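You operate a simulated robot arm through the tools that you are given. There is no shell and no other tool. Be economical: measure what you need, move in short steps, check, and stop when the job is done.

The job below is to be done with a simulated two-armed robot. You get a single attempt, and the scene is never put back.

Task
Pick up the danger tag that says "repair" with one hand, pass it to the other hand and put it on the plate behind the welder. Take the black housing from the elevator side shelf and put it in the dark tray. Put the grey suction cup on the packing bench. The order is free. Set down upright: black housing, grey suction cup.
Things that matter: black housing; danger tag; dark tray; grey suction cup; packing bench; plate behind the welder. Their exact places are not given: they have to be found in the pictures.

It is judged by the outcome, as a careful person would: the job done as asked, and still so three seconds after it is handed in. It fails if anything else is knocked over, pushed out of place, dropped, spilled or broken.

Robot
Two 7-joint arms with two-finger parallel grippers on one trunk, on a base that drives. Base frame: it is fixed to the floor where the robot stands at the start and does not move with it; the origin is under the middle of the robot, x ahead of it, y to its left, z up. Units: mm, degrees, N and s.
The left shoulder is at the start at [50, 165, 1030], the right one opposite. With the tool pointing down near the work surface each hand reaches from about 240 to 700 mm from the robot's upright axis, wherever it stands, measured 20 degrees to its own side. Places, roughly: black housing [2500, 2000, 750]; dark tray [4750, 1000, 750]; grey suction cup (4x4x6 cm) [-200, -2200, 900]; packing bench [2700, -2400, 900]; plate behind the welder (29x15 cm) [900, 800, 860]. Payload 3.91 kg a hand.
The TCP of each hand is the grasp point between the finger pads, 30 mm short of the fingertips. In the tool frame z runs along the fingers and y along their closing line. Largest opening 110 mm; finger width 20, thickness 10; the body of the gripper, 48 by 112 mm, starts 55 mm behind the TCP.
Orientation is that of the tool frame in the base frame, as [roll, pitch, yaw] about the fixed x, y, z axes, in that order (R = Rz(yaw) Ry(pitch) Rx(roll)). With the fingers straight down and closing along the base's y, the tool's x points along the base's -x, its y along +y and its z along -z.

Tools
- The arms move only by the tool servo_tool. It takes "left_series", "right_series" or both (then of equal length, played together; a hand with none holds still); each is a list of rows, each a list of 6 numbers: the shift along the base's x, y, z in units of 20 mm (1.0 is 20 mm), then the turn, a rotation vector about the base's x, y, z in units of 5 degrees (1.0 is 5 degrees). In form: [[dx, dy, dz, rx, ry, rz], ...]. A call has 1 to 10 rows; each row shifts and turns the commanded pose from where the row before left it. "left_fingers" and "right_fingers" are, for a hand that has rows, the gripper command, from -1 (shut) to 1 (fully open), values between in proportion, set as the call begins (left out, the last holds). A call with a number of a shift or a turn outside -1 to 1 is refused whole. A row lasts 0.2 s, in which the tool goes at most 50 mm and 8.6 degrees; a call with a longer step from one row to the next is refused whole, and so is a gripper value outside its range. Where a pose cannot be reached the arm comes as near as it can. A force on the tool above 40 N (or 10 N above the force at the start of the call, whichever is more), or a blocked arm, ends the call early, and 0.2 s more pass. Each finger travels about 45 mm/s and halts on what it meets, pressing with about 24 N; the grip force reading is that of the motor and also rises with nothing between the fingers. The clock runs only during rows and for 0.2 s after the last one: add rows that do not move to give the fingers time. It gives the time, the measured TCP pose, the force on the tool (base axes), the opening and the grip force at its end, in the units of the frame above (readings bear some noise), with the torque about the TCP (base axes, N m) and any sound that the robot's microphone picked up.
- Cameras (640 x 400 px; columns grow to the right, rows downward): "scene" is now at [116.4, -45.3, 1223.1]; the picture's right is [-0.31, -0.95, 0.00], its down [-0.29, 0.09, -0.95] and it looks along [0.91, -0.29, -0.31] (base axes); focal length 277 px, centre (320, 200). "left" rides on the left gripper at [72, -17, -103] in its tool frame; the picture's right is [0.23, 0.97, 0.00], its down [-0.76, 0.18, -0.62] and it looks along [-0.61, 0.14, 0.78] (tool axes); focal length 222 px, centre (320, 200). "right" rides on the right gripper at [72, 17, -103] in its tool frame; the picture's right is [-0.23, 0.97, 0.00], its down [-0.76, -0.18, -0.62] and it looks along [-0.61, -0.14, 0.78] (tool axes); focal length 222 px, centre (320, 200).
- capture(camera): a new picture of that camera. The clock stands still meanwhile.
- raise_lower(by): slides the trunk up (or, below 0, down) by that many mm; the arms and the scene camera ride with it, the base frame stays. It gives what a move gives, with no picture.
- roll_base(legs): drives the robot by 1 to 6 legs, each [ahead, left, turn to the left] in mm, mm and degrees, along the robot's own axes; the way and the turn of a leg run together, so that a leg with both is an arc; at most 1500 mm and 180 degrees a leg. The arms and the cameras ride along, it lands a little off, and it stops where it bumps. It gives what a move gives.
- pan_tilt(pan, tilt): turns the head with the scene camera to pan (to the left, within 80 degrees either way) and tilt (down, from -29 to 69), counted from straight ahead of the robot. It gives what a move gives.
- probe_pixels(camera, pixels): for up to 12 pixels [column, row] of the newest picture of that camera ("zoom" is the newest enlarged one), the place [x, y, z] in the base frame of the surface seen there, good to about 2 mm, but the place of the scene camera against the robot may be out by one fixed shift of up to 25 mm in any direction. The clock stands still meanwhile.
- close_up(camera, box): a new picture of the part [left, top, right, bottom] of that camera's present view, enlarged. The clock stands still meanwhile.
- close_job(): hands the job in; it is judged then, once.

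Keep the steps short. Do not move on a guess: measure, check each grasp and each placing, and mend mistakes. In all there are 110 turns and 88 pictures (those below and enlarged ones count). Leave the grippers open and the arms clear of the work at the hand-in unless told otherwise, and finish with a single line.

The tools are called after "Request:" as name(argument=value, ...) on one line, values as JSON. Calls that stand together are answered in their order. servo_tool: Moves the arms, as the interface text tells. Its arguments: {"type":"object","properties":{"left_series":{"type":"array","items":{"type":"array","items":{"type":"number"}}},"left_fingers":{"type":"number"},"right_series":{"type":"array","items":{"type":"array","items":{"type":"number"}}},"right_fingers":{"type":"number"}},"required":[]} The other tools are called the same way: raise_lower (by) slides the trunk up or down; roll_base (legs) drives the base; pan_tilt (pan, tilt) turns the head that bears the scene camera; capture (camera) takes a picture; probe_pixels (camera, pixels) gives the place of the surface under pixels of a picture; close_up (camera, box) takes an enlarged picture of a part of a camera's view; close_job () hands the job in.

At the start:

```text
time_s: 0.0
left_position: [410.2, 71.0, 1000.4]
left_tool_rot: [180.0, -0.1, 179.9]
left_wrist_force: [0.2, -1.3, -1.1]
left_torque: [-0.02, -0.06, 0.02]
left_opening: 110.0
left_grasp_force: 0.0
right_position: [370.6, -305.7, 999.3]
right_tool_rot: [-180.0, 0.1, -180.0]
right_wrist_force: [0.8, 0.0, -0.1]
right_torque: [0.01, -0.05, -0.01]
right_opening: 109.9
right_grasp_force: 0.0
trunk travel left (down, up): [-250.0, 253.0]
robot x, y, heading: [-1.9, -4.6, 0.0]
head pan, tilt: [-17.8, 17.8]
```

scene: 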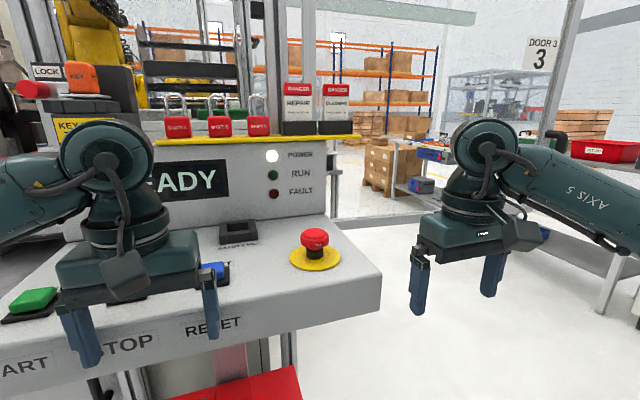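
right: 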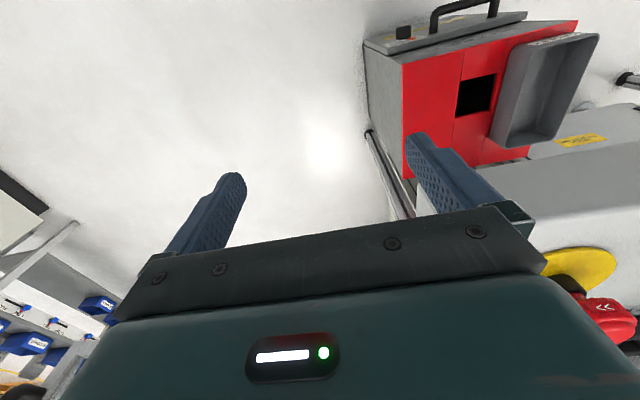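
left: 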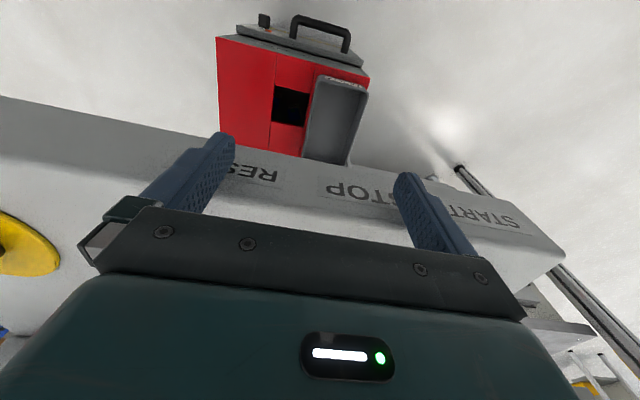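

I see two danger tags at about (299,105) and (335,105), on top of the console. I'll enlarge that part, then look left towards the welder.

Request:
close_up(camera="scene", box=[220, 60, 380, 160])

Request:
probe_pixels(camera="scene", pixels=[[299, 90], [299, 115], [299, 128], [335, 115], [335, 128], [265, 125], [300, 137], [200, 240], [345, 137], [315, 235]])

Request:
pan_tilt(pan=40, tilt=15)

Request:
capture(camera="scene")

```text
4.00 times, centred on (300, 110) of scene
```

zoom: 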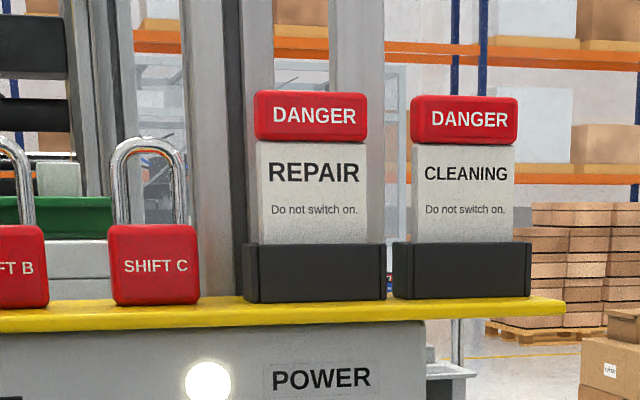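

```text
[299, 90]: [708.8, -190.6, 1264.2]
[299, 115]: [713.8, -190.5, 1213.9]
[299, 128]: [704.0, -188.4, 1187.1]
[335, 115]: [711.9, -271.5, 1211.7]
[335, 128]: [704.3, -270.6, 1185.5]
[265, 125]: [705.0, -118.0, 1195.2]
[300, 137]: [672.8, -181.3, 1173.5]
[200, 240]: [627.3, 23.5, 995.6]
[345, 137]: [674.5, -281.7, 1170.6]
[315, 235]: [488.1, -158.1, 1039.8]
```

```text
time_s: 1.3
left_position: [410.2, 71.4, 999.9]
left_tool_rot: [-180.0, -0.1, 179.9]
left_wrist_force: [0.1, 0.7, 0.1]
left_torque: [0.0, 0.0, -0.01]
left_opening: 110.1
left_grasp_force: 0.1
right_position: [371.5, -305.6, 999.3]
right_tool_rot: [-179.9, 0.0, 180.0]
right_wrist_force: [0.4, -0.9, 0.4]
right_torque: [-0.02, 0.03, 0.02]
right_opening: 110.1
right_grasp_force: 0.0
trunk travel left (down, up): [-250.0, 253.0]
robot x, y, heading: [-1.4, -2.8, -0.1]
head pan, tilt: [40.0, 15.0]
```

```text
83 pictures are left
```

scene: 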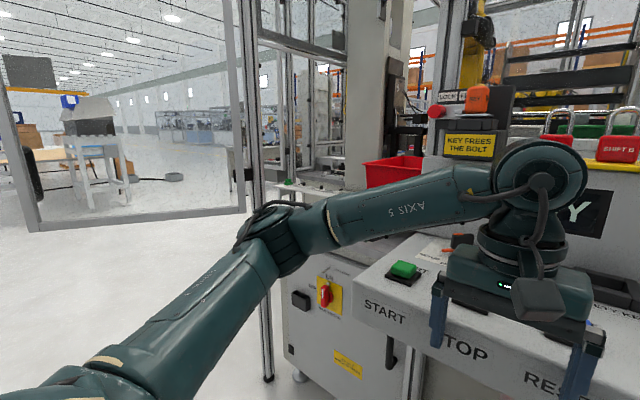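

The repair tag is at about [709,-190], and its top is at z≈1270. Next I'll enlarge the left side near (300,190), where the plate should be.

Request:
close_up(camera="scene", box=[240, 90, 480, 240])

Request:
probe_pixels(camera="scene", pixels=[[290, 190], [345, 195], [395, 170], [265, 380], [300, 250], [75, 130], [60, 160], [240, 210], [35, 228], [385, 300]])

Request:
pan_tilt(pan=-75, tilt=15)

Request:
capture(camera="scene")

```text
2.67 times, centred on (360, 165) of scene
```

zoom: 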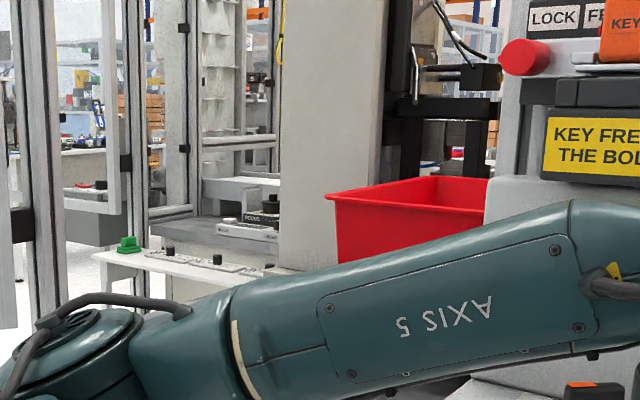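

```text
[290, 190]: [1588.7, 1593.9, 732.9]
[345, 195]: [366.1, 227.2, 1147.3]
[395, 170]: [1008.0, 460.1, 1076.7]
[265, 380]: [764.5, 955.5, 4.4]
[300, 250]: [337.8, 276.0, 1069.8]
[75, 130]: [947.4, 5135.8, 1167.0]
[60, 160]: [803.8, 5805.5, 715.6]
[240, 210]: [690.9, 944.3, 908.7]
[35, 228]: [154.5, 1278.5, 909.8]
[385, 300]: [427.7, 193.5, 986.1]
```

```text
time_s: 3.2
left_position: [411.5, 69.7, 999.8]
left_tool_rot: [180.0, -0.1, -180.0]
left_wrist_force: [0.6, 0.2, -0.4]
left_torque: [0.01, -0.06, 0.01]
left_opening: 110.0
left_grasp_force: 0.0
right_position: [370.4, -305.4, 999.4]
right_tool_rot: [-179.9, 0.0, -180.0]
right_wrist_force: [0.4, -0.1, 1.0]
right_torque: [-0.03, -0.01, 0.01]
right_opening: 110.0
right_grasp_force: 0.1
trunk travel left (down, up): [-250.0, 253.0]
robot x, y, heading: [0.5, -2.0, 0.1]
head pan, tilt: [-75.0, 15.0]
```

```text
81 pictures are left
```

scene: 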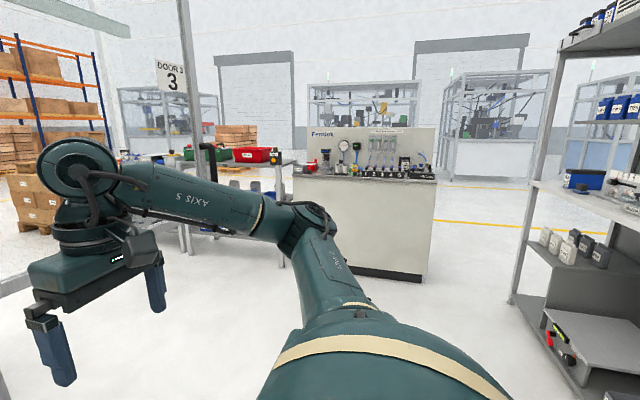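

The grey cup should be on the bench at about (385,170), which I'll see to later. I'll do the tag first: raise the trunk so the camera looks down on the tags.

Request:
raise_lower(by=250)

Request:
pan_tilt(pan=-10, tilt=30)

Request:
capture(camera="scene")

Request:
close_up(camera="scene", box=[240, 100, 480, 250])

```text
time_s: 5.8
left_position: [409.4, 72.2, 1250.1]
left_tool_rot: [179.9, -0.1, -180.0]
left_wrist_force: [-0.7, -0.3, 0.1]
left_torque: [0.01, 0.01, 0.05]
left_opening: 110.0
left_grasp_force: 0.1
right_position: [370.7, -305.2, 1249.7]
right_tool_rot: [-180.0, 0.0, 180.0]
right_wrist_force: [-0.1, -0.7, 0.0]
right_torque: [0.01, -0.03, -0.01]
right_opening: 109.8
right_grasp_force: 0.0
trunk travel left (down, up): [-500.0, 3.0]
robot x, y, heading: [-0.2, -1.0, 0.1]
head pan, tilt: [-75.0, 15.0]
```

```text
time_s: 7.2
left_position: [410.5, 72.0, 1250.0]
left_tool_rot: [179.9, 0.0, 180.0]
left_wrist_force: [-0.8, 0.8, -0.2]
left_torque: [0.01, -0.02, 0.02]
left_opening: 109.9
left_grasp_force: 0.0
right_position: [370.3, -304.6, 1249.4]
right_tool_rot: [180.0, 0.0, -179.9]
right_wrist_force: [-0.5, 0.5, 0.0]
right_torque: [-0.01, 0.0, -0.01]
right_opening: 110.0
right_grasp_force: 0.1
trunk travel left (down, up): [-500.0, 3.0]
robot x, y, heading: [0.4, -1.4, 0.0]
head pan, tilt: [-10.0, 30.0]
```

```text
80 pictures are left
```

scene: 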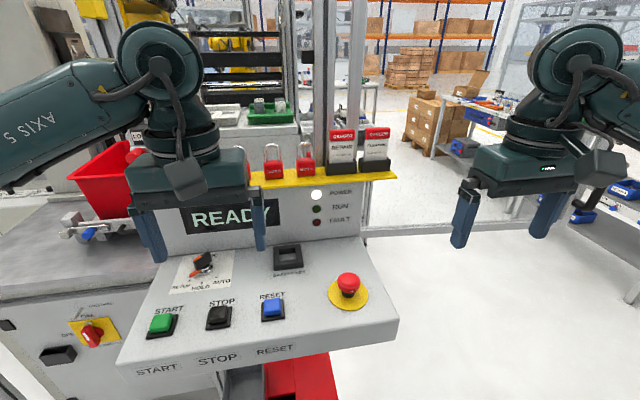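

```text
2.67 times, centred on (360, 175) of scene
```

zoom: 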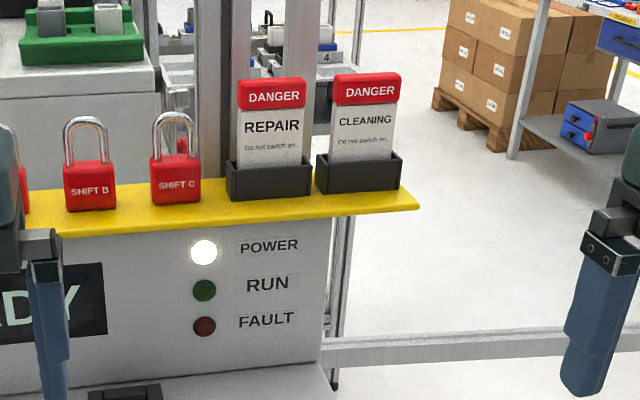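

The tags stand in small open holders. My plan is to have the right hand take the tag from above across its thickness, and the left hand then take it across its width. Before driving closer, I'll check the floor space ahead and measure the tag and the things behind it.

Request:
probe_pixels(camera="zoom", pixels=[[270, 80], [270, 98], [270, 150], [240, 105], [301, 105], [268, 180], [270, 163], [218, 60], [310, 60], [290, 60], [174, 115], [228, 165]])

Request:
probe_pixels(camera="scene", pixels=[[260, 360], [310, 385], [350, 290], [60, 265], [100, 200], [375, 345], [60, 320], [230, 385]])

Request:
pan_tilt(pan=0, tilt=69)

Request:
capture(camera="scene")

```text
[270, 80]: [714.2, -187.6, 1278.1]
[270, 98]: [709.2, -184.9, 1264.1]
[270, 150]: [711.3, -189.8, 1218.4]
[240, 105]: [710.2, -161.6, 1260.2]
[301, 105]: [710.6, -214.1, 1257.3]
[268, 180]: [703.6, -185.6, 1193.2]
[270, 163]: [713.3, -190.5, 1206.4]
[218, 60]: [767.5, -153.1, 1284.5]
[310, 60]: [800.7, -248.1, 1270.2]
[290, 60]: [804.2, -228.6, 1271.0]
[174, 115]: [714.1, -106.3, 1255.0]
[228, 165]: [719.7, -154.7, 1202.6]
```

```text
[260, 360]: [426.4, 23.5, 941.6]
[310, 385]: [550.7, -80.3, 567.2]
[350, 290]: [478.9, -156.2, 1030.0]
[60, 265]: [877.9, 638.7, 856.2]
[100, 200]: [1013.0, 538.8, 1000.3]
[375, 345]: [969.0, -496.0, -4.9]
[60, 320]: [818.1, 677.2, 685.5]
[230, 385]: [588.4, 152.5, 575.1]
```

```text
time_s: 8.2
left_position: [410.3, 72.3, 1250.0]
left_tool_rot: [-180.0, -0.1, 180.0]
left_wrist_force: [0.2, 0.8, 0.5]
left_torque: [-0.01, 0.03, 0.0]
left_opening: 110.3
left_grasp_force: 0.0
right_position: [370.7, -306.2, 1248.9]
right_tool_rot: [180.0, 0.0, -180.0]
right_wrist_force: [-0.1, -0.7, 0.5]
right_torque: [0.0, -0.03, -0.02]
right_opening: 110.1
right_grasp_force: 0.1
trunk travel left (down, up): [-500.0, 3.0]
robot x, y, heading: [1.1, 1.7, -0.2]
head pan, tilt: [0.0, 68.8]
```

```text
78 pictures are left
```

scene: 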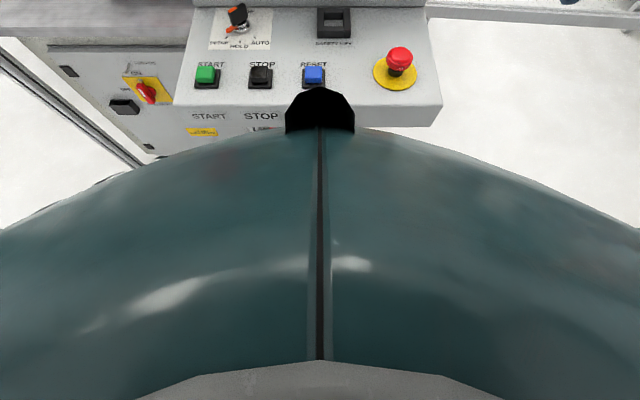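

The tag is about 53 mm wide (y −161 to −214) and stands at x≈711, with posts close behind. The safer grip is from the front: fingers pointing +x, closing across the width. I'll turn the right hand to point forward in front of the tag.

Request:
servo_tool(right_series=[[0.4, 0.3, 0, 0, -1, 0], [0.4, 0.3, 0, 0, -1, 0], [0.4, 0.3, 0, 0, -1, 0], [0.4, 0.3, 0, 0, -1, 0], [0.4, 0.3, 0, 0, -1, 0], [0.4, 0.3, 0, 0, -1, 0], [0.4, 0.3, 0, 0, -1, 0], [0.4, 0.3, 0, 0, -1, 0], [0.4, 0.3, 0, 0, -1, 0]], right_fingers=0.27)

Request:
servo_tool(right_series=[[0.4, 0.3, 0, 0, -1, 0], [0.4, 0.3, 0, 0, -1, 0], [0.4, 0.3, 0, 0, -1, 0], [0.4, 0.3, 0, 0, -1, 0], [0.4, 0.3, 0, 0, -1, 0], [0.4, 0.3, 0, 0, -1, 0], [0.4, 0.3, 0, 0, -1, 0], [0.4, 0.3, 0, 0, -1, 0], [0.4, 0.3, 0, 0, -1, 0]])

Request:
capture(camera="right")

```text
time_s: 10.2
left_position: [410.6, 71.8, 1250.7]
left_tool_rot: [-180.0, 0.0, -179.9]
left_wrist_force: [0.2, -0.6, -0.1]
left_torque: [-0.01, 0.0, 0.0]
left_opening: 110.1
left_grasp_force: 0.0
right_position: [442.8, -252.0, 1249.8]
right_tool_rot: [180.0, 45.0, -179.9]
right_wrist_force: [0.2, 0.0, 0.3]
right_torque: [0.01, -0.02, 0.02]
right_opening: 69.7
right_grasp_force: 0.0
trunk travel left (down, up): [-500.0, 3.0]
robot x, y, heading: [-1.6, -0.1, 0.1]
head pan, tilt: [0.0, 68.8]
```

```text
time_s: 12.2
left_position: [409.5, 71.7, 1248.6]
left_tool_rot: [180.0, 0.0, -180.0]
left_wrist_force: [0.2, 0.1, 0.4]
left_torque: [0.0, 0.0, -0.01]
left_opening: 110.0
left_grasp_force: 0.0
right_position: [491.4, -215.7, 1250.0]
right_tool_rot: [-180.0, 75.1, -180.0]
right_wrist_force: [0.4, 0.5, 0.2]
right_torque: [-0.02, 0.0, 0.0]
right_opening: 70.0
right_grasp_force: 0.2
right hand out of reach, approached as far as the arm can: row 7, 8, 9
trunk travel left (down, up): [-500.0, 3.0]
robot x, y, heading: [1.2, -1.5, -0.2]
head pan, tilt: [0.0, 68.8]
```

```text
77 pictures are left
```

right: 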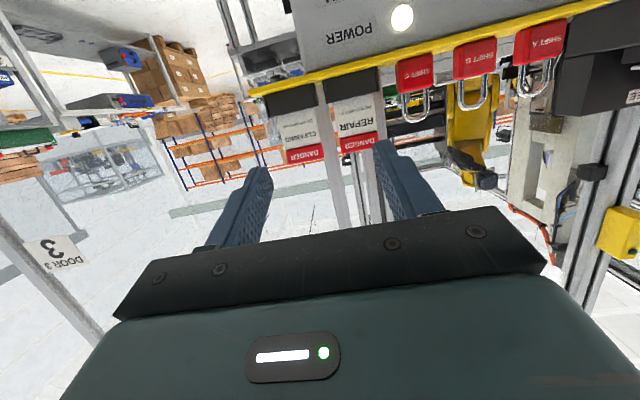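

The hand stopped at 75° pitch, which still works because the pads stay parallel to the tag's edges. I can see the tag at (360,125) and will probe it from this camera.

Request:
close_up(camera="right", box=[240, 60, 440, 185])

Request:
probe_pixels(camera="right", pixels=[[360, 143], [350, 110], [342, 144], [376, 139], [336, 112], [372, 105], [322, 152], [398, 75], [355, 85]])

```text
3.20 times, centred on (340, 122) of right
```

zoom: 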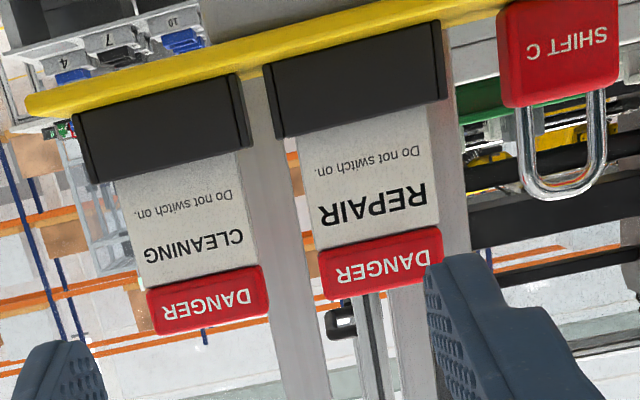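

```text
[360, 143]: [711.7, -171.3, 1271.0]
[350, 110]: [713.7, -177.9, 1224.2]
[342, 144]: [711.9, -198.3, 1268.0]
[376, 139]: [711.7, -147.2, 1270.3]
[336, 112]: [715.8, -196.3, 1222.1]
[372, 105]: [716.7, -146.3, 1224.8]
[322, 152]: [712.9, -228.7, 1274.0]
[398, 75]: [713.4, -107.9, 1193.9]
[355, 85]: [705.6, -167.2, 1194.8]
```

Seen from the hand camera, the tag runs from y≈−202 to −144 (centre −173), with its face at x≈713 and top at z≈1279. I'll line up and go partway in.

Request:
servo_tool(right_series=[[0, 0.5, 0.3, 0, 0, 0], [0, 0.5, 0.3, 0, 0, 0], [1, 0.5, 0, 0, 0, 0], [1, 0.5, 0, 0, 0, 0], [1, 0, 0, 0, 0, 0], [1, 0, 0, 0, 0, 0], [0, 0, 0, 0, 0, 0]], right_fingers=0.27)

Request:
capture(camera="right")

```text
time_s: 13.8
left_position: [410.4, 71.2, 1250.8]
left_tool_rot: [180.0, -0.1, -180.0]
left_wrist_force: [-0.2, -0.7, -0.8]
left_torque: [0.03, -0.01, -0.01]
left_opening: 110.0
left_grasp_force: 0.0
right_position: [569.2, -176.0, 1262.4]
right_tool_rot: [179.9, 75.0, -180.0]
right_wrist_force: [-0.4, 0.9, -0.2]
right_torque: [0.04, 0.0, 0.02]
right_opening: 69.7
right_grasp_force: 0.1
trunk travel left (down, up): [-500.0, 3.0]
robot x, y, heading: [-3.0, -2.2, -0.1]
head pan, tilt: [0.0, 68.8]
```

```text
75 pictures are left
```

right: 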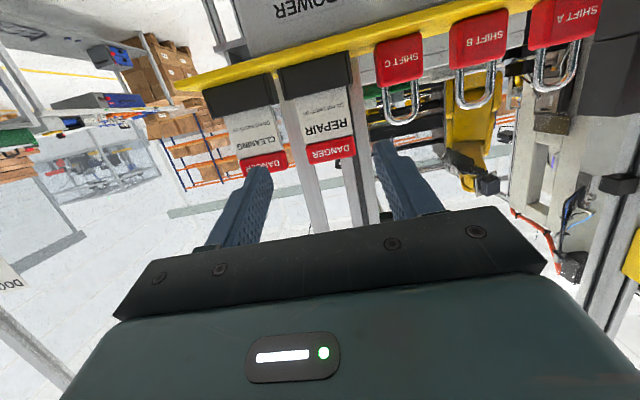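

It tracks well. I'll measure the tag edges again from this closer view.

Request:
close_up(camera="right", box=[220, 80, 412, 200])

Request:
probe_pixels(camera="zoom", pixels=[[288, 250], [296, 250], [440, 230], [449, 230], [210, 275], [222, 275], [370, 240], [300, 200], [436, 170], [370, 260]])

```text
3.33 times, centred on (316, 140) of right
```

zoom: 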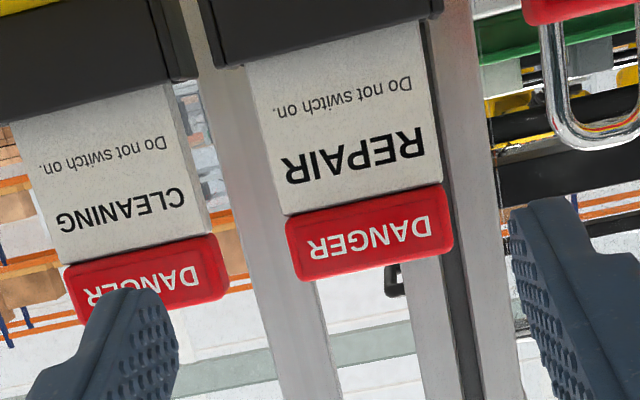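

```text
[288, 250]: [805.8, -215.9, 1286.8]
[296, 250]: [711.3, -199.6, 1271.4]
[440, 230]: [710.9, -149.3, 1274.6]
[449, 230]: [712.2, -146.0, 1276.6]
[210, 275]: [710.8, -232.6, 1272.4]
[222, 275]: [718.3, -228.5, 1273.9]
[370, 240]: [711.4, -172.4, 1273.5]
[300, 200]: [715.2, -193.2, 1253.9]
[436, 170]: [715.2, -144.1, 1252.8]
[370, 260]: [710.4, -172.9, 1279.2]
```

The tag's centre is at y=−173, and the neighbouring tag's edge is at −228. I'll go in to x≈708 at z≈1268, on the red band.

Request:
servo_tool(right_series=[[1, 0.15, 0.3, 0, 0, 0], [1, 0, 0, 0, 0, 0], [1, 0, 0, 0, 0, 0], [1, 0, 0, 0, 0, 0], [0.8, 0, 0, 0, 0, 0], [0.8, 0, 0, 0, 0, 0], [0.7, 0, 0, 0, 0, 0], [0.65, 0, 0, 0, 0, 0], [0, 0, 0, 0, 0, 0]])

Request:
capture(camera="right")

```text
time_s: 15.8
left_position: [409.7, 71.5, 1250.1]
left_tool_rot: [-179.9, 0.0, -179.9]
left_wrist_force: [0.1, 0.7, -0.6]
left_torque: [-0.02, 0.03, -0.02]
left_opening: 110.0
left_grasp_force: 0.1
right_position: [709.3, -172.3, 1268.6]
right_tool_rot: [179.9, 75.0, 180.0]
right_wrist_force: [0.0, 0.7, -0.2]
right_torque: [-0.01, 0.03, -0.01]
right_opening: 70.1
right_grasp_force: 0.1
trunk travel left (down, up): [-500.0, 3.0]
robot x, y, heading: [-3.3, -0.3, -0.2]
head pan, tilt: [0.0, 68.8]
```

```text
73 pictures are left
```

right: 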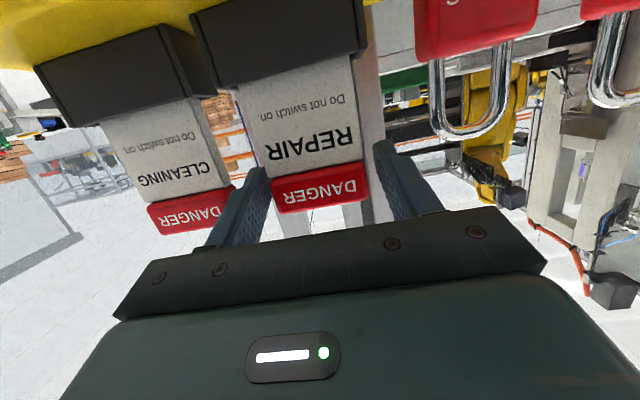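

The tag is between the fingers and the neighbour is untouched. I'll close the fingers.

Request:
servo_tool(right_series=[[0, 0, 0, 0, 0, 0], [0, 0, 0, 0, 0, 0], [0, 0, 0, 0, 0, 0], [0, 0, 0, 0, 0, 0], [0, 0, 0, 0, 0, 0]], right_fingers=-1)

Request:
capture(camera="right")

```text
time_s: 17.0
left_position: [409.5, 72.4, 1249.0]
left_tool_rot: [-179.9, 0.0, -179.9]
left_wrist_force: [0.0, 0.0, 0.6]
left_torque: [0.01, 0.03, -0.01]
left_opening: 110.1
left_grasp_force: 0.0
right_position: [708.7, -171.3, 1269.2]
right_tool_rot: [180.0, 74.9, 180.0]
right_wrist_force: [0.6, 0.5, 0.5]
right_torque: [0.05, -0.02, 0.02]
right_opening: 57.3
right_grasp_force: 24.1
trunk travel left (down, up): [-500.0, 3.0]
robot x, y, heading: [-3.9, -0.5, 0.3]
head pan, tilt: [0.0, 68.8]
```

```text
72 pictures are left
```

right: 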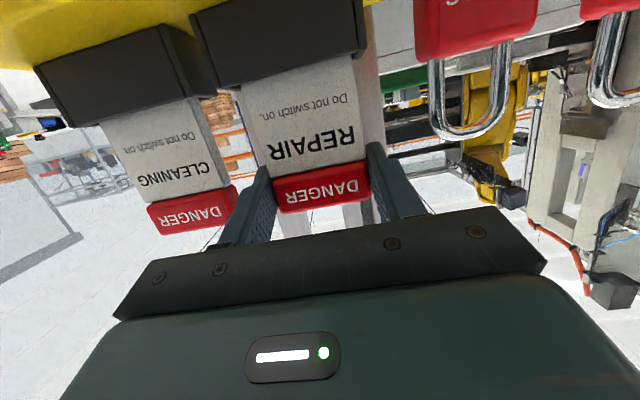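

The tag is held at 57 mm. I'll lift it straight up.

Request:
servo_tool(right_series=[[0, 0, 0.5, 0, 0, 0], [0, 0, 0.5, 0, 0, 0], [0, 0, 0.5, 0, 0, 0], [0, 0, 0.5, 0, 0, 0], [0, 0, 0.5, 0, 0, 0], [0, 0, 0.5, 0, 0, 0], [0, 0, 0.5, 0, 0, 0], [0, 0, 0.5, 0, 0, 0]])

Request:
capture(camera="right")

```text
time_s: 18.8
left_position: [410.5, 72.4, 1249.0]
left_tool_rot: [179.9, 0.1, -180.0]
left_wrist_force: [0.1, 0.5, 0.9]
left_torque: [-0.01, 0.02, 0.0]
left_opening: 109.8
left_grasp_force: 0.1
right_position: [708.5, -172.7, 1349.7]
right_tool_rot: [-180.0, 75.0, -179.9]
right_wrist_force: [0.7, -0.1, 0.0]
right_torque: [0.01, 0.0, -0.03]
right_opening: 57.6
right_grasp_force: 23.9
trunk travel left (down, up): [-500.0, 3.0]
robot x, y, heading: [1.3, 2.8, 0.1]
head pan, tilt: [0.0, 68.8]
```

```text
71 pictures are left
```

right: 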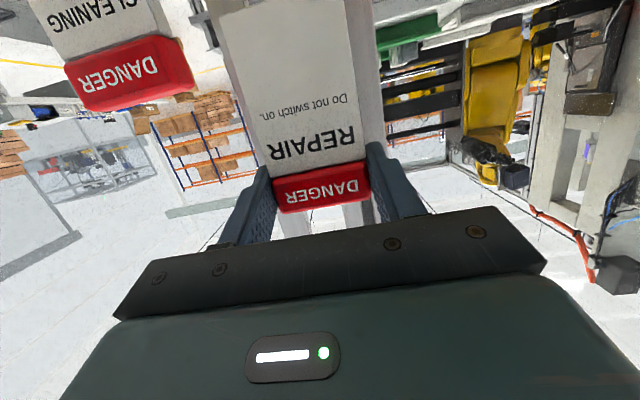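

The tag is free of the holder. I'll draw it back, then back the base away from the console for a free space to hand over.

Request:
servo_tool(right_series=[[-1, 0, 0.5, 0, 0, 0], [-1, 0, 0, 0, 0, 0], [-1, 0, 0, 0, 0, 0], [-1, 0, 0, 0, 0, 0], [-1, 0, 0, 0, 0, 0], [-1, 0, 0, 0, 0, 0], [-1, 0, 0, 0, 0, 0], [-1, 0, 0, 0, 0, 0], [-1, 0, 0, 0, 0, 0]])

Request:
roll_base(legs=[[-400, 0, 0]])

Request:
pan_tilt(pan=10, tilt=25)

Request:
capture(camera="scene")

```text
time_s: 20.8
left_position: [409.4, 72.3, 1248.7]
left_tool_rot: [-179.9, 0.1, -180.0]
left_wrist_force: [-0.9, -0.4, 0.9]
left_torque: [0.01, -0.01, 0.03]
left_opening: 109.9
left_grasp_force: 0.1
right_position: [529.3, -171.7, 1359.7]
right_tool_rot: [179.9, 75.0, 179.8]
right_wrist_force: [0.1, 0.0, 0.4]
right_torque: [0.0, 0.03, 0.01]
right_opening: 57.1
right_grasp_force: 23.7
trunk travel left (down, up): [-500.0, 3.0]
robot x, y, heading: [-0.7, 0.9, -0.1]
head pan, tilt: [0.0, 68.8]
```

```text
time_s: 23.3
left_position: [5.1, 72.3, 1249.9]
left_tool_rot: [-180.0, -0.1, 179.9]
left_wrist_force: [-0.1, 0.1, 0.6]
left_torque: [0.03, 0.0, -0.03]
left_opening: 109.9
left_grasp_force: 0.0
right_position: [125.1, -172.2, 1358.3]
right_tool_rot: [-180.0, 75.0, 179.8]
right_wrist_force: [0.0, 0.2, -0.5]
right_torque: [0.0, 0.05, -0.02]
right_opening: 57.5
right_grasp_force: 24.8
trunk travel left (down, up): [-500.0, 3.0]
robot x, y, heading: [-408.9, 0.4, -0.0]
head pan, tilt: [0.0, 68.8]
```

```text
time_s: 24.4
left_position: [5.5, 71.7, 1250.2]
left_tool_rot: [-179.9, 0.1, -179.9]
left_wrist_force: [0.1, -0.5, 0.5]
left_torque: [0.01, 0.01, -0.01]
left_opening: 109.8
left_grasp_force: 0.0
right_position: [124.1, -170.7, 1359.2]
right_tool_rot: [179.9, 75.1, 179.9]
right_wrist_force: [0.3, -0.3, -0.3]
right_torque: [-0.04, 0.02, 0.01]
right_opening: 57.5
right_grasp_force: 23.8
trunk travel left (down, up): [-500.0, 3.0]
robot x, y, heading: [-407.8, 1.6, -0.1]
head pan, tilt: [10.0, 25.0]
```

```text
70 pictures are left
```

scene: 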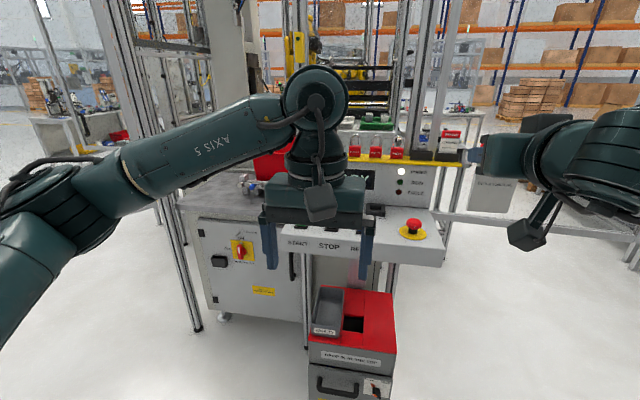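

I'll hand over with the tag lying flat and face up. The right hand tips over to hold it from above with the red end to the right. The left hand yaws −90° and moves out of the way at the same time.

Request:
servo_tool(right_series=[[-0.277, 0.37, 0, 0.924, 0.924, -0.924], [-0.277, 0.37, 0, 0.924, 0.924, -0.924], [-0.277, 0.37, 0, 0.924, 0.924, -0.924], [-0.277, 0.37, 0, 0.924, 0.924, -0.924], [-0.277, 0.37, 0, 0.924, 0.924, -0.924], [-0.277, 0.37, -0.2, 0.924, 0.924, -0.924], [-0.277, 0.37, -0.2, 0.924, 0.924, -0.924], [-0.277, 0.37, -0.2, 0.924, 0.924, -0.924]], left_series=[[0, 1, 0.3, 0, 0, -1], [0, 1, 0.3, 0, 0, -1], [0, 1, 0.3, 0, 0, -1], [0, 1, 0.3, 0, 0, -1], [0, 1, 0.3, 0, 0, -1], [0, 1, 0.3, 0, 0, -1], [0, 1, 0.3, 0, 0, -1], [0, 1, 0.3, 0, 0, -1]], left_fingers=0.5)

Request:
servo_tool(right_series=[[-0.277, 0.37, -0.3, 0.924, 0.924, -0.924], [-0.277, 0.37, -0.3, 0.924, 0.924, -0.924], [-0.277, 0.37, -0.3, 0.924, 0.924, -0.924], [-0.277, 0.37, -0.3, 0.924, 0.924, -0.924], [-0.277, 0.37, -0.3, 0.924, 0.924, -0.924], [-0.277, 0.37, -0.3, 0.924, 0.924, -0.924], [-0.277, 0.37, -0.3, 0.924, 0.924, -0.924], [0, 0, 0, 0, 0, 0], [0, 0, 0, 0, 0, 0], [0, 0, 0, 0, 0, 0]], left_series=[[0, 0.1, 0, 0, 0, -1], [0, 0.1, 0, 0, 0, -1], [0, 0.1, 0, 0, 0, -1], [0, 0.1, 0, 0, 0, -1], [0, 0.1, 0, 0, 0, -1], [0, 0.1, 0, 0, 0, -1], [0, 0, 0, 0, 0, -1], [0, 0, 0, 0, 0, -1], [0, 0, 0, 0, 0, -1], [0, 0, 0, 0, 0, -1]])

Request:
pan_tilt(pan=8, tilt=30)

Request:
capture(camera="scene")

```text
time_s: 26.2
left_position: [5.2, 232.8, 1297.3]
left_tool_rot: [-179.9, 0.0, 139.8]
left_wrist_force: [0.4, 0.1, 0.6]
left_torque: [0.03, 0.0, -0.02]
left_opening: 82.2
left_grasp_force: 0.1
right_position: [80.4, -110.3, 1346.7]
right_tool_rot: [158.6, 24.7, 122.0]
right_wrist_force: [-0.1, -0.9, -0.7]
right_torque: [0.01, 0.0, -0.01]
right_opening: 57.3
right_grasp_force: 24.3
trunk travel left (down, up): [-500.0, 3.0]
robot x, y, heading: [-404.6, 2.4, -0.1]
head pan, tilt: [10.0, 25.0]
```

```text
time_s: 28.4
left_position: [-116.8, 134.2, 1267.7]
left_tool_rot: [179.9, 0.0, 90.0]
left_wrist_force: [0.1, -0.1, 0.0]
left_torque: [0.01, 0.0, 0.0]
left_opening: 82.5
left_grasp_force: 0.0
left hand out of reach, approached as far as the arm can: row 3, 4, 5, 6, 7, 8, 9, 10
right_position: [41.7, -61.5, 1304.0]
right_tool_rot: [-179.9, -15.1, 90.0]
right_wrist_force: [0.0, 0.2, 0.1]
right_torque: [0.0, -0.01, 0.01]
right_opening: 57.5
right_grasp_force: 24.3
trunk travel left (down, up): [-500.0, 3.0]
robot x, y, heading: [-408.3, -0.9, -0.1]
head pan, tilt: [10.0, 25.0]
```

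```text
time_s: 29.1
left_position: [-116.7, 134.2, 1267.4]
left_tool_rot: [-180.0, 0.1, 90.2]
left_wrist_force: [0.0, -1.0, -0.3]
left_torque: [0.01, 0.0, 0.05]
left_opening: 82.7
left_grasp_force: 0.0
right_position: [41.9, -60.9, 1304.2]
right_tool_rot: [-179.8, -14.9, 90.0]
right_wrist_force: [-0.2, 0.0, -0.9]
right_torque: [0.03, 0.03, 0.02]
right_opening: 57.3
right_grasp_force: 23.7
trunk travel left (down, up): [-500.0, 3.0]
robot x, y, heading: [-407.3, -0.2, 0.1]
head pan, tilt: [8.0, 30.0]
```

```text
69 pictures are left
```

scene: 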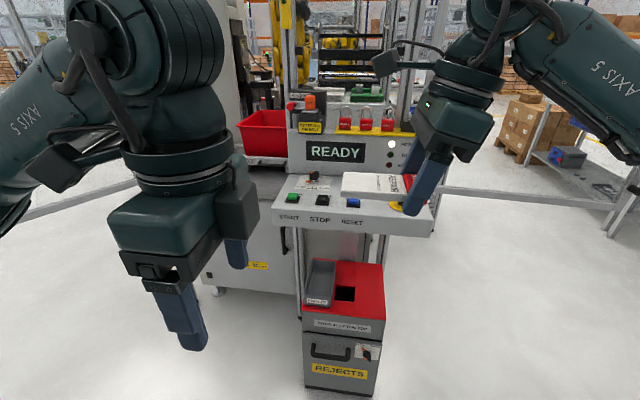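

The right hand holds the tag flat and face up. The left drifted because it was too high to reach there, so I'll move both lower, where there is more reach, with the left staged to the left of the tag.

Request:
servo_tool(right_series=[[0, 0, -1, 0, 0, 0], [0, 0, -1, 0, 0, 0], [0, 0, -1, 0, 0, 0], [0, 0, -1, 0, 0, 0], [0, 0, -1, 0, 0, 0], [0, 0, -1, 0, 0, 0], [0, 0, -1, 0, 0, 0], [0, 0, 0, 0, 0, 0], [0, 0, 0, 0, 0, 0], [0, 0, 0, 0, 0, 0]], left_series=[[1, 0.3, -0.5, 0, 0, 0], [1, 0.3, -0.5, 0, 0, 0], [1, 0.3, -0.5, 0, 0, 0], [1, 0.3, 0, 0, 0, 0], [1, 0.3, 0, 0, 0, 0], [1, 0.3, 0, 0, 0, 0], [1, 0.3, 0, -1, 0, 0], [1, 0, 0, -1, 0, 0], [0, 0, 0, -1, 0, 0], [0, 0, 0, -1, 0, 0]])

Request:
pan_tilt(pan=0, tilt=30)

Request:
capture(camera="scene")

Request:
capture(camera="left")

```text
time_s: 31.3
left_position: [-102.4, 90.8, 1237.2]
left_tool_rot: [180.0, 20.0, 90.2]
left_wrist_force: [0.7, -0.3, -0.6]
left_torque: [0.0, -0.01, 0.0]
left_opening: 82.5
left_grasp_force: 0.1
left hand out of reach, approached as far as the arm can: row 1, 2, 3, 4, 5, 6, 7, 8, 9, 10
right_position: [42.7, -59.3, 1163.9]
right_tool_rot: [-179.9, -15.0, 90.0]
right_wrist_force: [-0.4, 0.2, 0.0]
right_torque: [0.01, 0.03, -0.01]
right_opening: 57.5
right_grasp_force: 24.2
trunk travel left (down, up): [-500.0, 3.0]
robot x, y, heading: [-406.2, -2.6, -0.0]
head pan, tilt: [8.0, 30.0]
```

```text
time_s: 32.0
left_position: [-101.0, 90.4, 1238.5]
left_tool_rot: [180.0, 19.8, 90.1]
left_wrist_force: [-0.2, 0.0, -0.3]
left_torque: [-0.01, -0.01, 0.04]
left_opening: 82.7
left_grasp_force: 0.0
right_position: [42.4, -59.7, 1164.5]
right_tool_rot: [-179.9, -14.9, 89.9]
right_wrist_force: [-0.7, 0.0, -0.5]
right_torque: [0.02, 0.03, 0.01]
right_opening: 57.5
right_grasp_force: 24.1
trunk travel left (down, up): [-500.0, 3.0]
robot x, y, heading: [-403.4, 4.8, 0.0]
head pan, tilt: [0.0, 30.0]
```

```text
68 pictures are left
```

scene: 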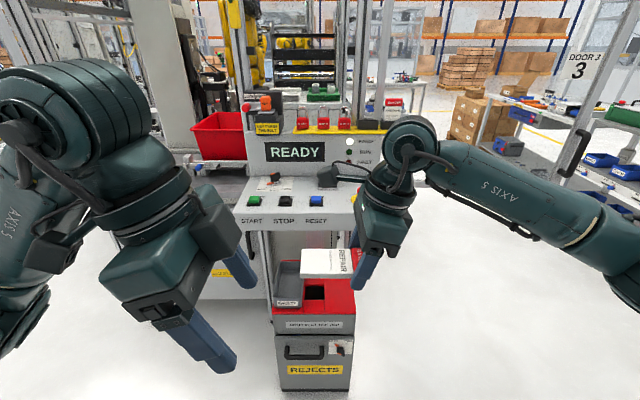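

```text
67 pictures are left
```

left: 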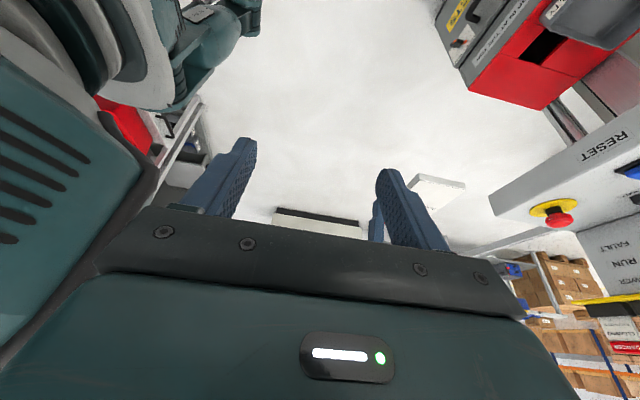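

The left arm can't reach at yaw 90 but could at yaw 140. I'll turn both hands to yaw 140 together, keeping them apart.

Request:
servo_tool(right_series=[[0.25, 0.1, 0, 0, 0, 1], [0.25, 0.1, 0, 0, 0, 1], [0.25, 0.1, 0, 0, 0, 1], [0.25, 0.1, 0, 0, 0, 1], [0.25, 0.1, 0, 0, 0, 1], [0.25, 0.1, 0, 0, 0, 1], [0.25, 0.1, 0, 0, 0, 1], [0.25, 0.1, 0, 0, 0, 1], [0.25, 0.1, 0, 0, 0, 1], [0.25, 0.1, 0, 0, 0, 1]], left_series=[[0, 0.4, 0, 0, 0, 1], [0, 0.4, 0, 0, 0, 1], [0, 0.4, 0, 0, 0, 1], [0, 0.4, 0, 0, 0, 1], [0, 0.4, 0, 0, 0, 1], [0.2, 0, 0, 0, 0, 1], [0.2, 0, 0, 0, 0, 1], [0.2, 0, 0, 0, 0, 1], [0.2, 0, 0, 0, 0, 1], [0.2, 0, 0, 0, 0, 1]])

Request:
capture(camera="left")

Request:
capture(camera="scene")

```text
time_s: 34.2
left_position: [-82.6, 129.5, 1238.3]
left_tool_rot: [180.0, 20.0, 140.1]
left_wrist_force: [0.5, -0.2, 0.2]
left_torque: [-0.01, -0.04, -0.03]
left_opening: 82.7
left_grasp_force: 0.0
right_position: [92.6, -39.6, 1165.6]
right_tool_rot: [-179.8, -15.1, 140.2]
right_wrist_force: [-0.2, 0.8, -0.3]
right_torque: [0.01, -0.03, 0.01]
right_opening: 57.4
right_grasp_force: 23.9
trunk travel left (down, up): [-500.0, 3.0]
robot x, y, heading: [-401.2, -0.6, 0.1]
head pan, tilt: [0.0, 30.0]
```

```text
66 pictures are left
```

left: 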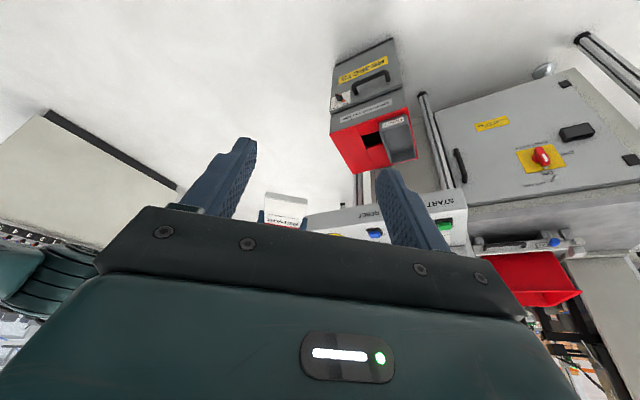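

```text
65 pictures are left
```

scene: 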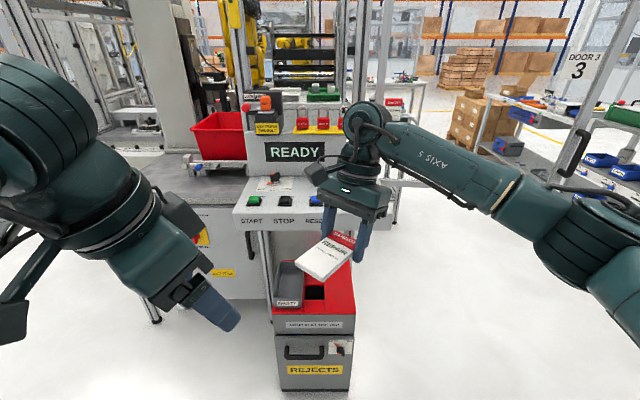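

Both reached. I'll measure the tag with the left hand camera.

Request:
close_up(camera="left", box=[240, 170, 336, 230])

Request:
probe_pixels(camera="zoom", pixels=[[172, 160], [440, 165], [445, 220], [170, 230], [300, 190], [300, 300], [300, 165]])

```text
6.67 times, centred on (288, 200) of left
```

zoom: 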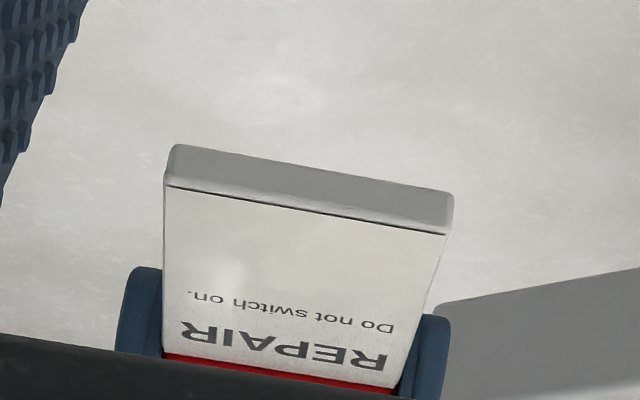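

```text
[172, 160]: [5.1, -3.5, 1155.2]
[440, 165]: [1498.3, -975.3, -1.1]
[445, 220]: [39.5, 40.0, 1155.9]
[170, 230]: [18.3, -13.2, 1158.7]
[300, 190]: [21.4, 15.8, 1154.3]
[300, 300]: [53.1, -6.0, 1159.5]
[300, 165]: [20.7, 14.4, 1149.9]
```

The tag's white end is centred at (22,18) and its mid-height is z≈1154. I'll move the left hand to a stand-off 70 mm back along its approach, aimed at the white part.

Request:
servo_tool(left_series=[[0.67, -0.724, 0.015, 0, 0, 0], [0.67, -0.724, 0.015, 0, 0, 0], [0.67, -0.724, 0.015, 0, 0, 0], [0.67, -0.724, 0.015, 0, 0, 0], [0.67, -0.724, 0.015, 0, 0, 0], [0.67, -0.724, 0.015, 0, 0, 0], [0.67, -0.724, 0.015, 0, 0, 0], [0, 0, 0, 0, 0, 0]])

Request:
capture(camera="left")

Request:
capture(camera="scene")

```text
time_s: 36.0
left_position: [10.6, 28.6, 1237.4]
left_tool_rot: [180.0, 20.1, 139.9]
left_wrist_force: [-0.5, 0.1, 0.4]
left_torque: [0.02, 0.02, 0.03]
left_opening: 82.4
left_grasp_force: 0.0
right_position: [91.9, -39.4, 1165.4]
right_tool_rot: [-180.0, -15.0, 140.0]
right_wrist_force: [0.5, 1.3, -0.7]
right_torque: [0.02, -0.01, -0.03]
right_opening: 57.2
right_grasp_force: 23.8
trunk travel left (down, up): [-500.0, 3.0]
robot x, y, heading: [-404.2, -0.2, 0.0]
head pan, tilt: [0.0, 30.0]
```

```text
63 pictures are left
```

left: 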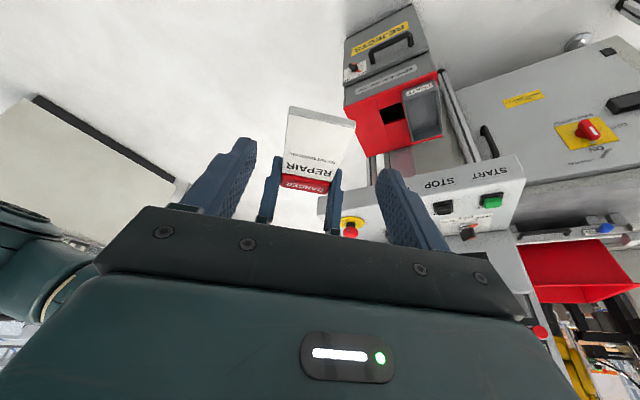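

```text
62 pictures are left
```

scene: 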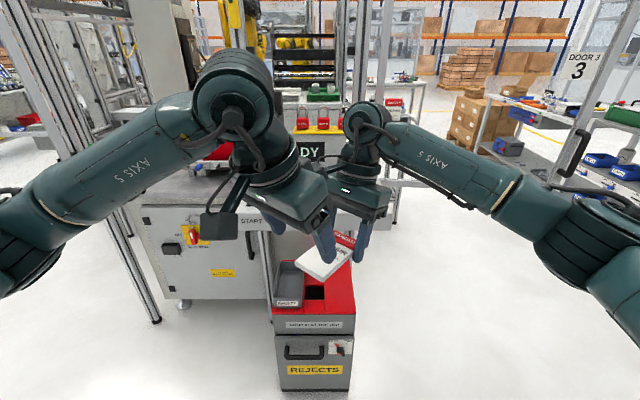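

It's lined up. One quick probe of the tag edges, then I'll go in.

Request:
probe_pixels(camera="left", pixels=[[291, 120], [351, 132], [288, 150], [342, 158], [320, 120]])

```text
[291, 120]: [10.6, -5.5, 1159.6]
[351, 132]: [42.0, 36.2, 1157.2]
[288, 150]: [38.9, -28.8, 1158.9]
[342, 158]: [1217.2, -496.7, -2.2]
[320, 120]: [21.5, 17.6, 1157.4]
```

Request:
servo_tool(left_series=[[0.191, -0.158, -0.627, 0, 0, 0], [0.191, -0.158, -0.627, 0, 0, 0], [0.191, -0.158, -0.627, 0, 0, 0], [0.191, -0.158, -0.627, 0, 0, 0], [0.191, -0.158, -0.627, 0, 0, 0], [0, 0, 0, 0, 0, 0]])

Request:
capture(camera="left")

```text
time_s: 37.4
left_position: [28.5, 11.9, 1176.3]
left_tool_rot: [180.0, 20.0, 140.0]
left_wrist_force: [-0.2, -0.8, -0.7]
left_torque: [0.02, 0.06, 0.0]
left_opening: 82.5
left_grasp_force: 0.1
right_position: [91.4, -40.4, 1164.6]
right_tool_rot: [-179.9, -15.1, 140.0]
right_wrist_force: [-0.1, -0.1, 0.1]
right_torque: [-0.03, -0.06, -0.04]
right_opening: 57.5
right_grasp_force: 24.0
trunk travel left (down, up): [-500.0, 3.0]
robot x, y, heading: [-401.9, -0.1, 0.0]
head pan, tilt: [0.0, 30.0]
```

```text
61 pictures are left
```

left: 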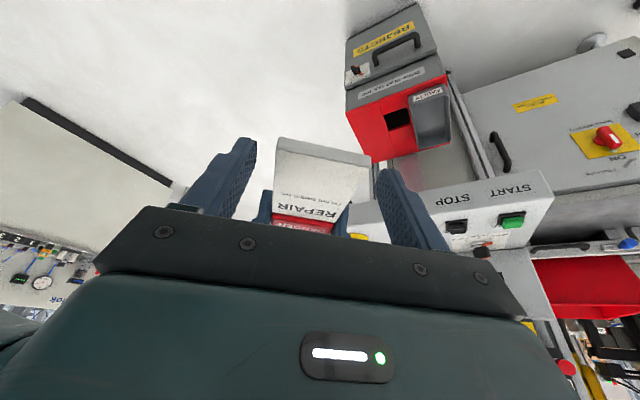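

The white end is between the left fingers, so I'll close them.

Request:
servo_tool(left_series=[[0, 0, 0, 0, 0, 0], [0, 0, 0, 0, 0, 0], [0, 0, 0, 0, 0, 0], [0, 0, 0, 0, 0, 0], [0, 0, 0, 0, 0, 0], [0, 0, 0, 0, 0, 0]], left_fingers=-1)

Request:
capture(camera="left")

```text
time_s: 38.8
left_position: [29.8, 11.8, 1175.9]
left_tool_rot: [180.0, 20.1, 140.0]
left_wrist_force: [1.3, 0.5, -0.7]
left_torque: [0.02, 0.04, 0.02]
left_opening: 57.1
left_grasp_force: 24.7
right_position: [92.5, -39.8, 1165.4]
right_tool_rot: [-179.9, -15.1, 139.9]
right_wrist_force: [-1.7, 0.6, 1.0]
right_torque: [0.02, 0.08, 0.05]
right_opening: 57.4
right_grasp_force: 24.1
trunk travel left (down, up): [-500.0, 3.0]
robot x, y, heading: [-403.7, -1.6, -0.0]
head pan, tilt: [0.0, 30.0]
```

```text
60 pictures are left
```

left: 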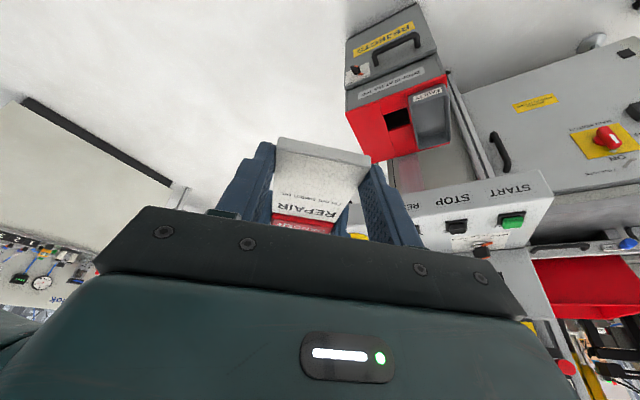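

Both hands hold it at 57 mm. I'll open the right hand, then retreat it upward along its own axis.

Request:
servo_tool(right_series=[[0, 0, 0, 0, 0, 0], [0, 0, 0, 0, 0, 0], [0, 0, 0, 0, 0, 0], [0, 0, 0, 0, 0, 0]], right_fingers=0.5)

Request:
servo_tool(right_series=[[0.2, -0.167, 0.95, 0, 0, 0], [0.2, -0.167, 0.95, 0, 0, 0], [0.2, -0.167, 0.95, 0, 0, 0], [0.2, -0.167, 0.95, 0, 0, 0], [0.2, -0.5, 0.5, 0, 0, 0], [0, -1, 0, 0, 0, 0], [0, -1, 0, 0, 0, 0], [0, -1, 0, 0, 0, 0], [0, -1, 0, 0, 0, 0], [0, -1, 0, 0, 0, 0]])

Request:
capture(camera="left")

```text
time_s: 39.8
left_position: [28.8, 12.6, 1175.3]
left_tool_rot: [180.0, 20.0, 140.0]
left_wrist_force: [0.9, 0.5, 0.4]
left_torque: [0.03, -0.02, 0.02]
left_opening: 56.7
left_grasp_force: 24.1
right_position: [92.6, -40.7, 1165.4]
right_tool_rot: [-179.9, -15.0, 139.9]
right_wrist_force: [0.3, 0.3, -0.7]
right_torque: [-0.01, -0.01, 0.01]
right_opening: 82.2
right_grasp_force: 0.1
trunk travel left (down, up): [-500.0, 3.0]
robot x, y, heading: [-404.7, 0.4, -0.5]
head pan, tilt: [0.0, 30.0]
```

```text
time_s: 42.0
left_position: [29.0, 12.3, 1175.9]
left_tool_rot: [179.9, 20.1, 139.9]
left_wrist_force: [-0.6, 0.6, 0.2]
left_torque: [0.04, 0.02, 0.01]
left_opening: 57.0
left_grasp_force: 23.6
right_position: [111.3, -163.9, 1248.5]
right_tool_rot: [-179.9, -15.1, 140.0]
right_wrist_force: [-0.5, -0.1, -0.1]
right_torque: [0.02, -0.02, 0.01]
right_opening: 82.3
right_grasp_force: 0.1
trunk travel left (down, up): [-500.0, 3.0]
robot x, y, heading: [-403.7, 2.9, -0.2]
head pan, tilt: [0.0, 30.0]
```

```text
59 pictures are left
```

left: 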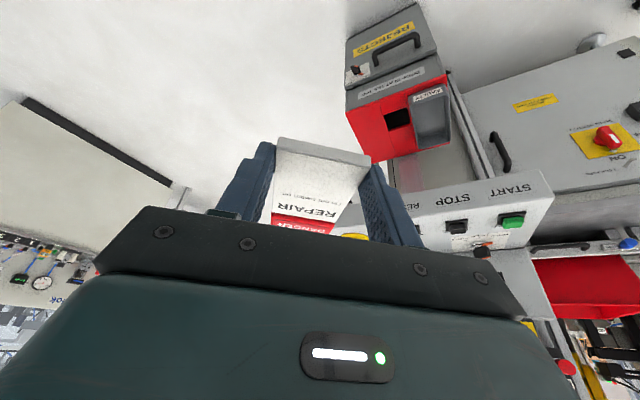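

The handover is done. Now I'll look left towards the plate.

Request:
pan_tilt(pan=32, tilt=22)

Request:
capture(camera="scene")

```text
time_s: 43.0
left_position: [29.0, 13.2, 1176.7]
left_tool_rot: [180.0, 20.0, 140.0]
left_wrist_force: [-1.1, -0.3, -0.2]
left_torque: [0.0, 0.01, 0.05]
left_opening: 56.7
left_grasp_force: 24.0
right_position: [111.3, -163.9, 1249.6]
right_tool_rot: [-179.8, -15.0, 140.0]
right_wrist_force: [-0.2, -0.8, -0.4]
right_torque: [0.0, -0.02, 0.0]
right_opening: 82.4
right_grasp_force: 0.1
trunk travel left (down, up): [-500.0, 3.0]
robot x, y, heading: [-406.0, 2.5, -0.2]
head pan, tilt: [32.0, 22.0]
```

```text
58 pictures are left
```

scene: 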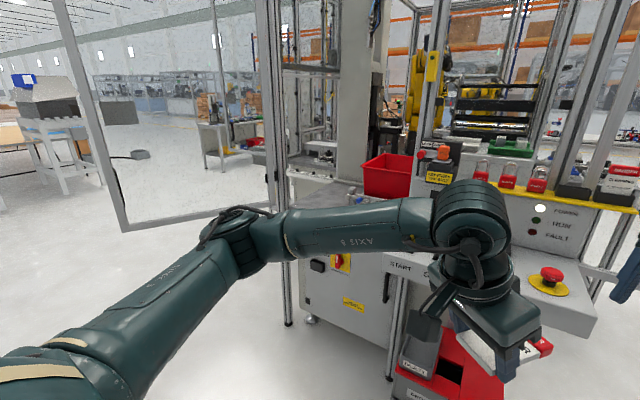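

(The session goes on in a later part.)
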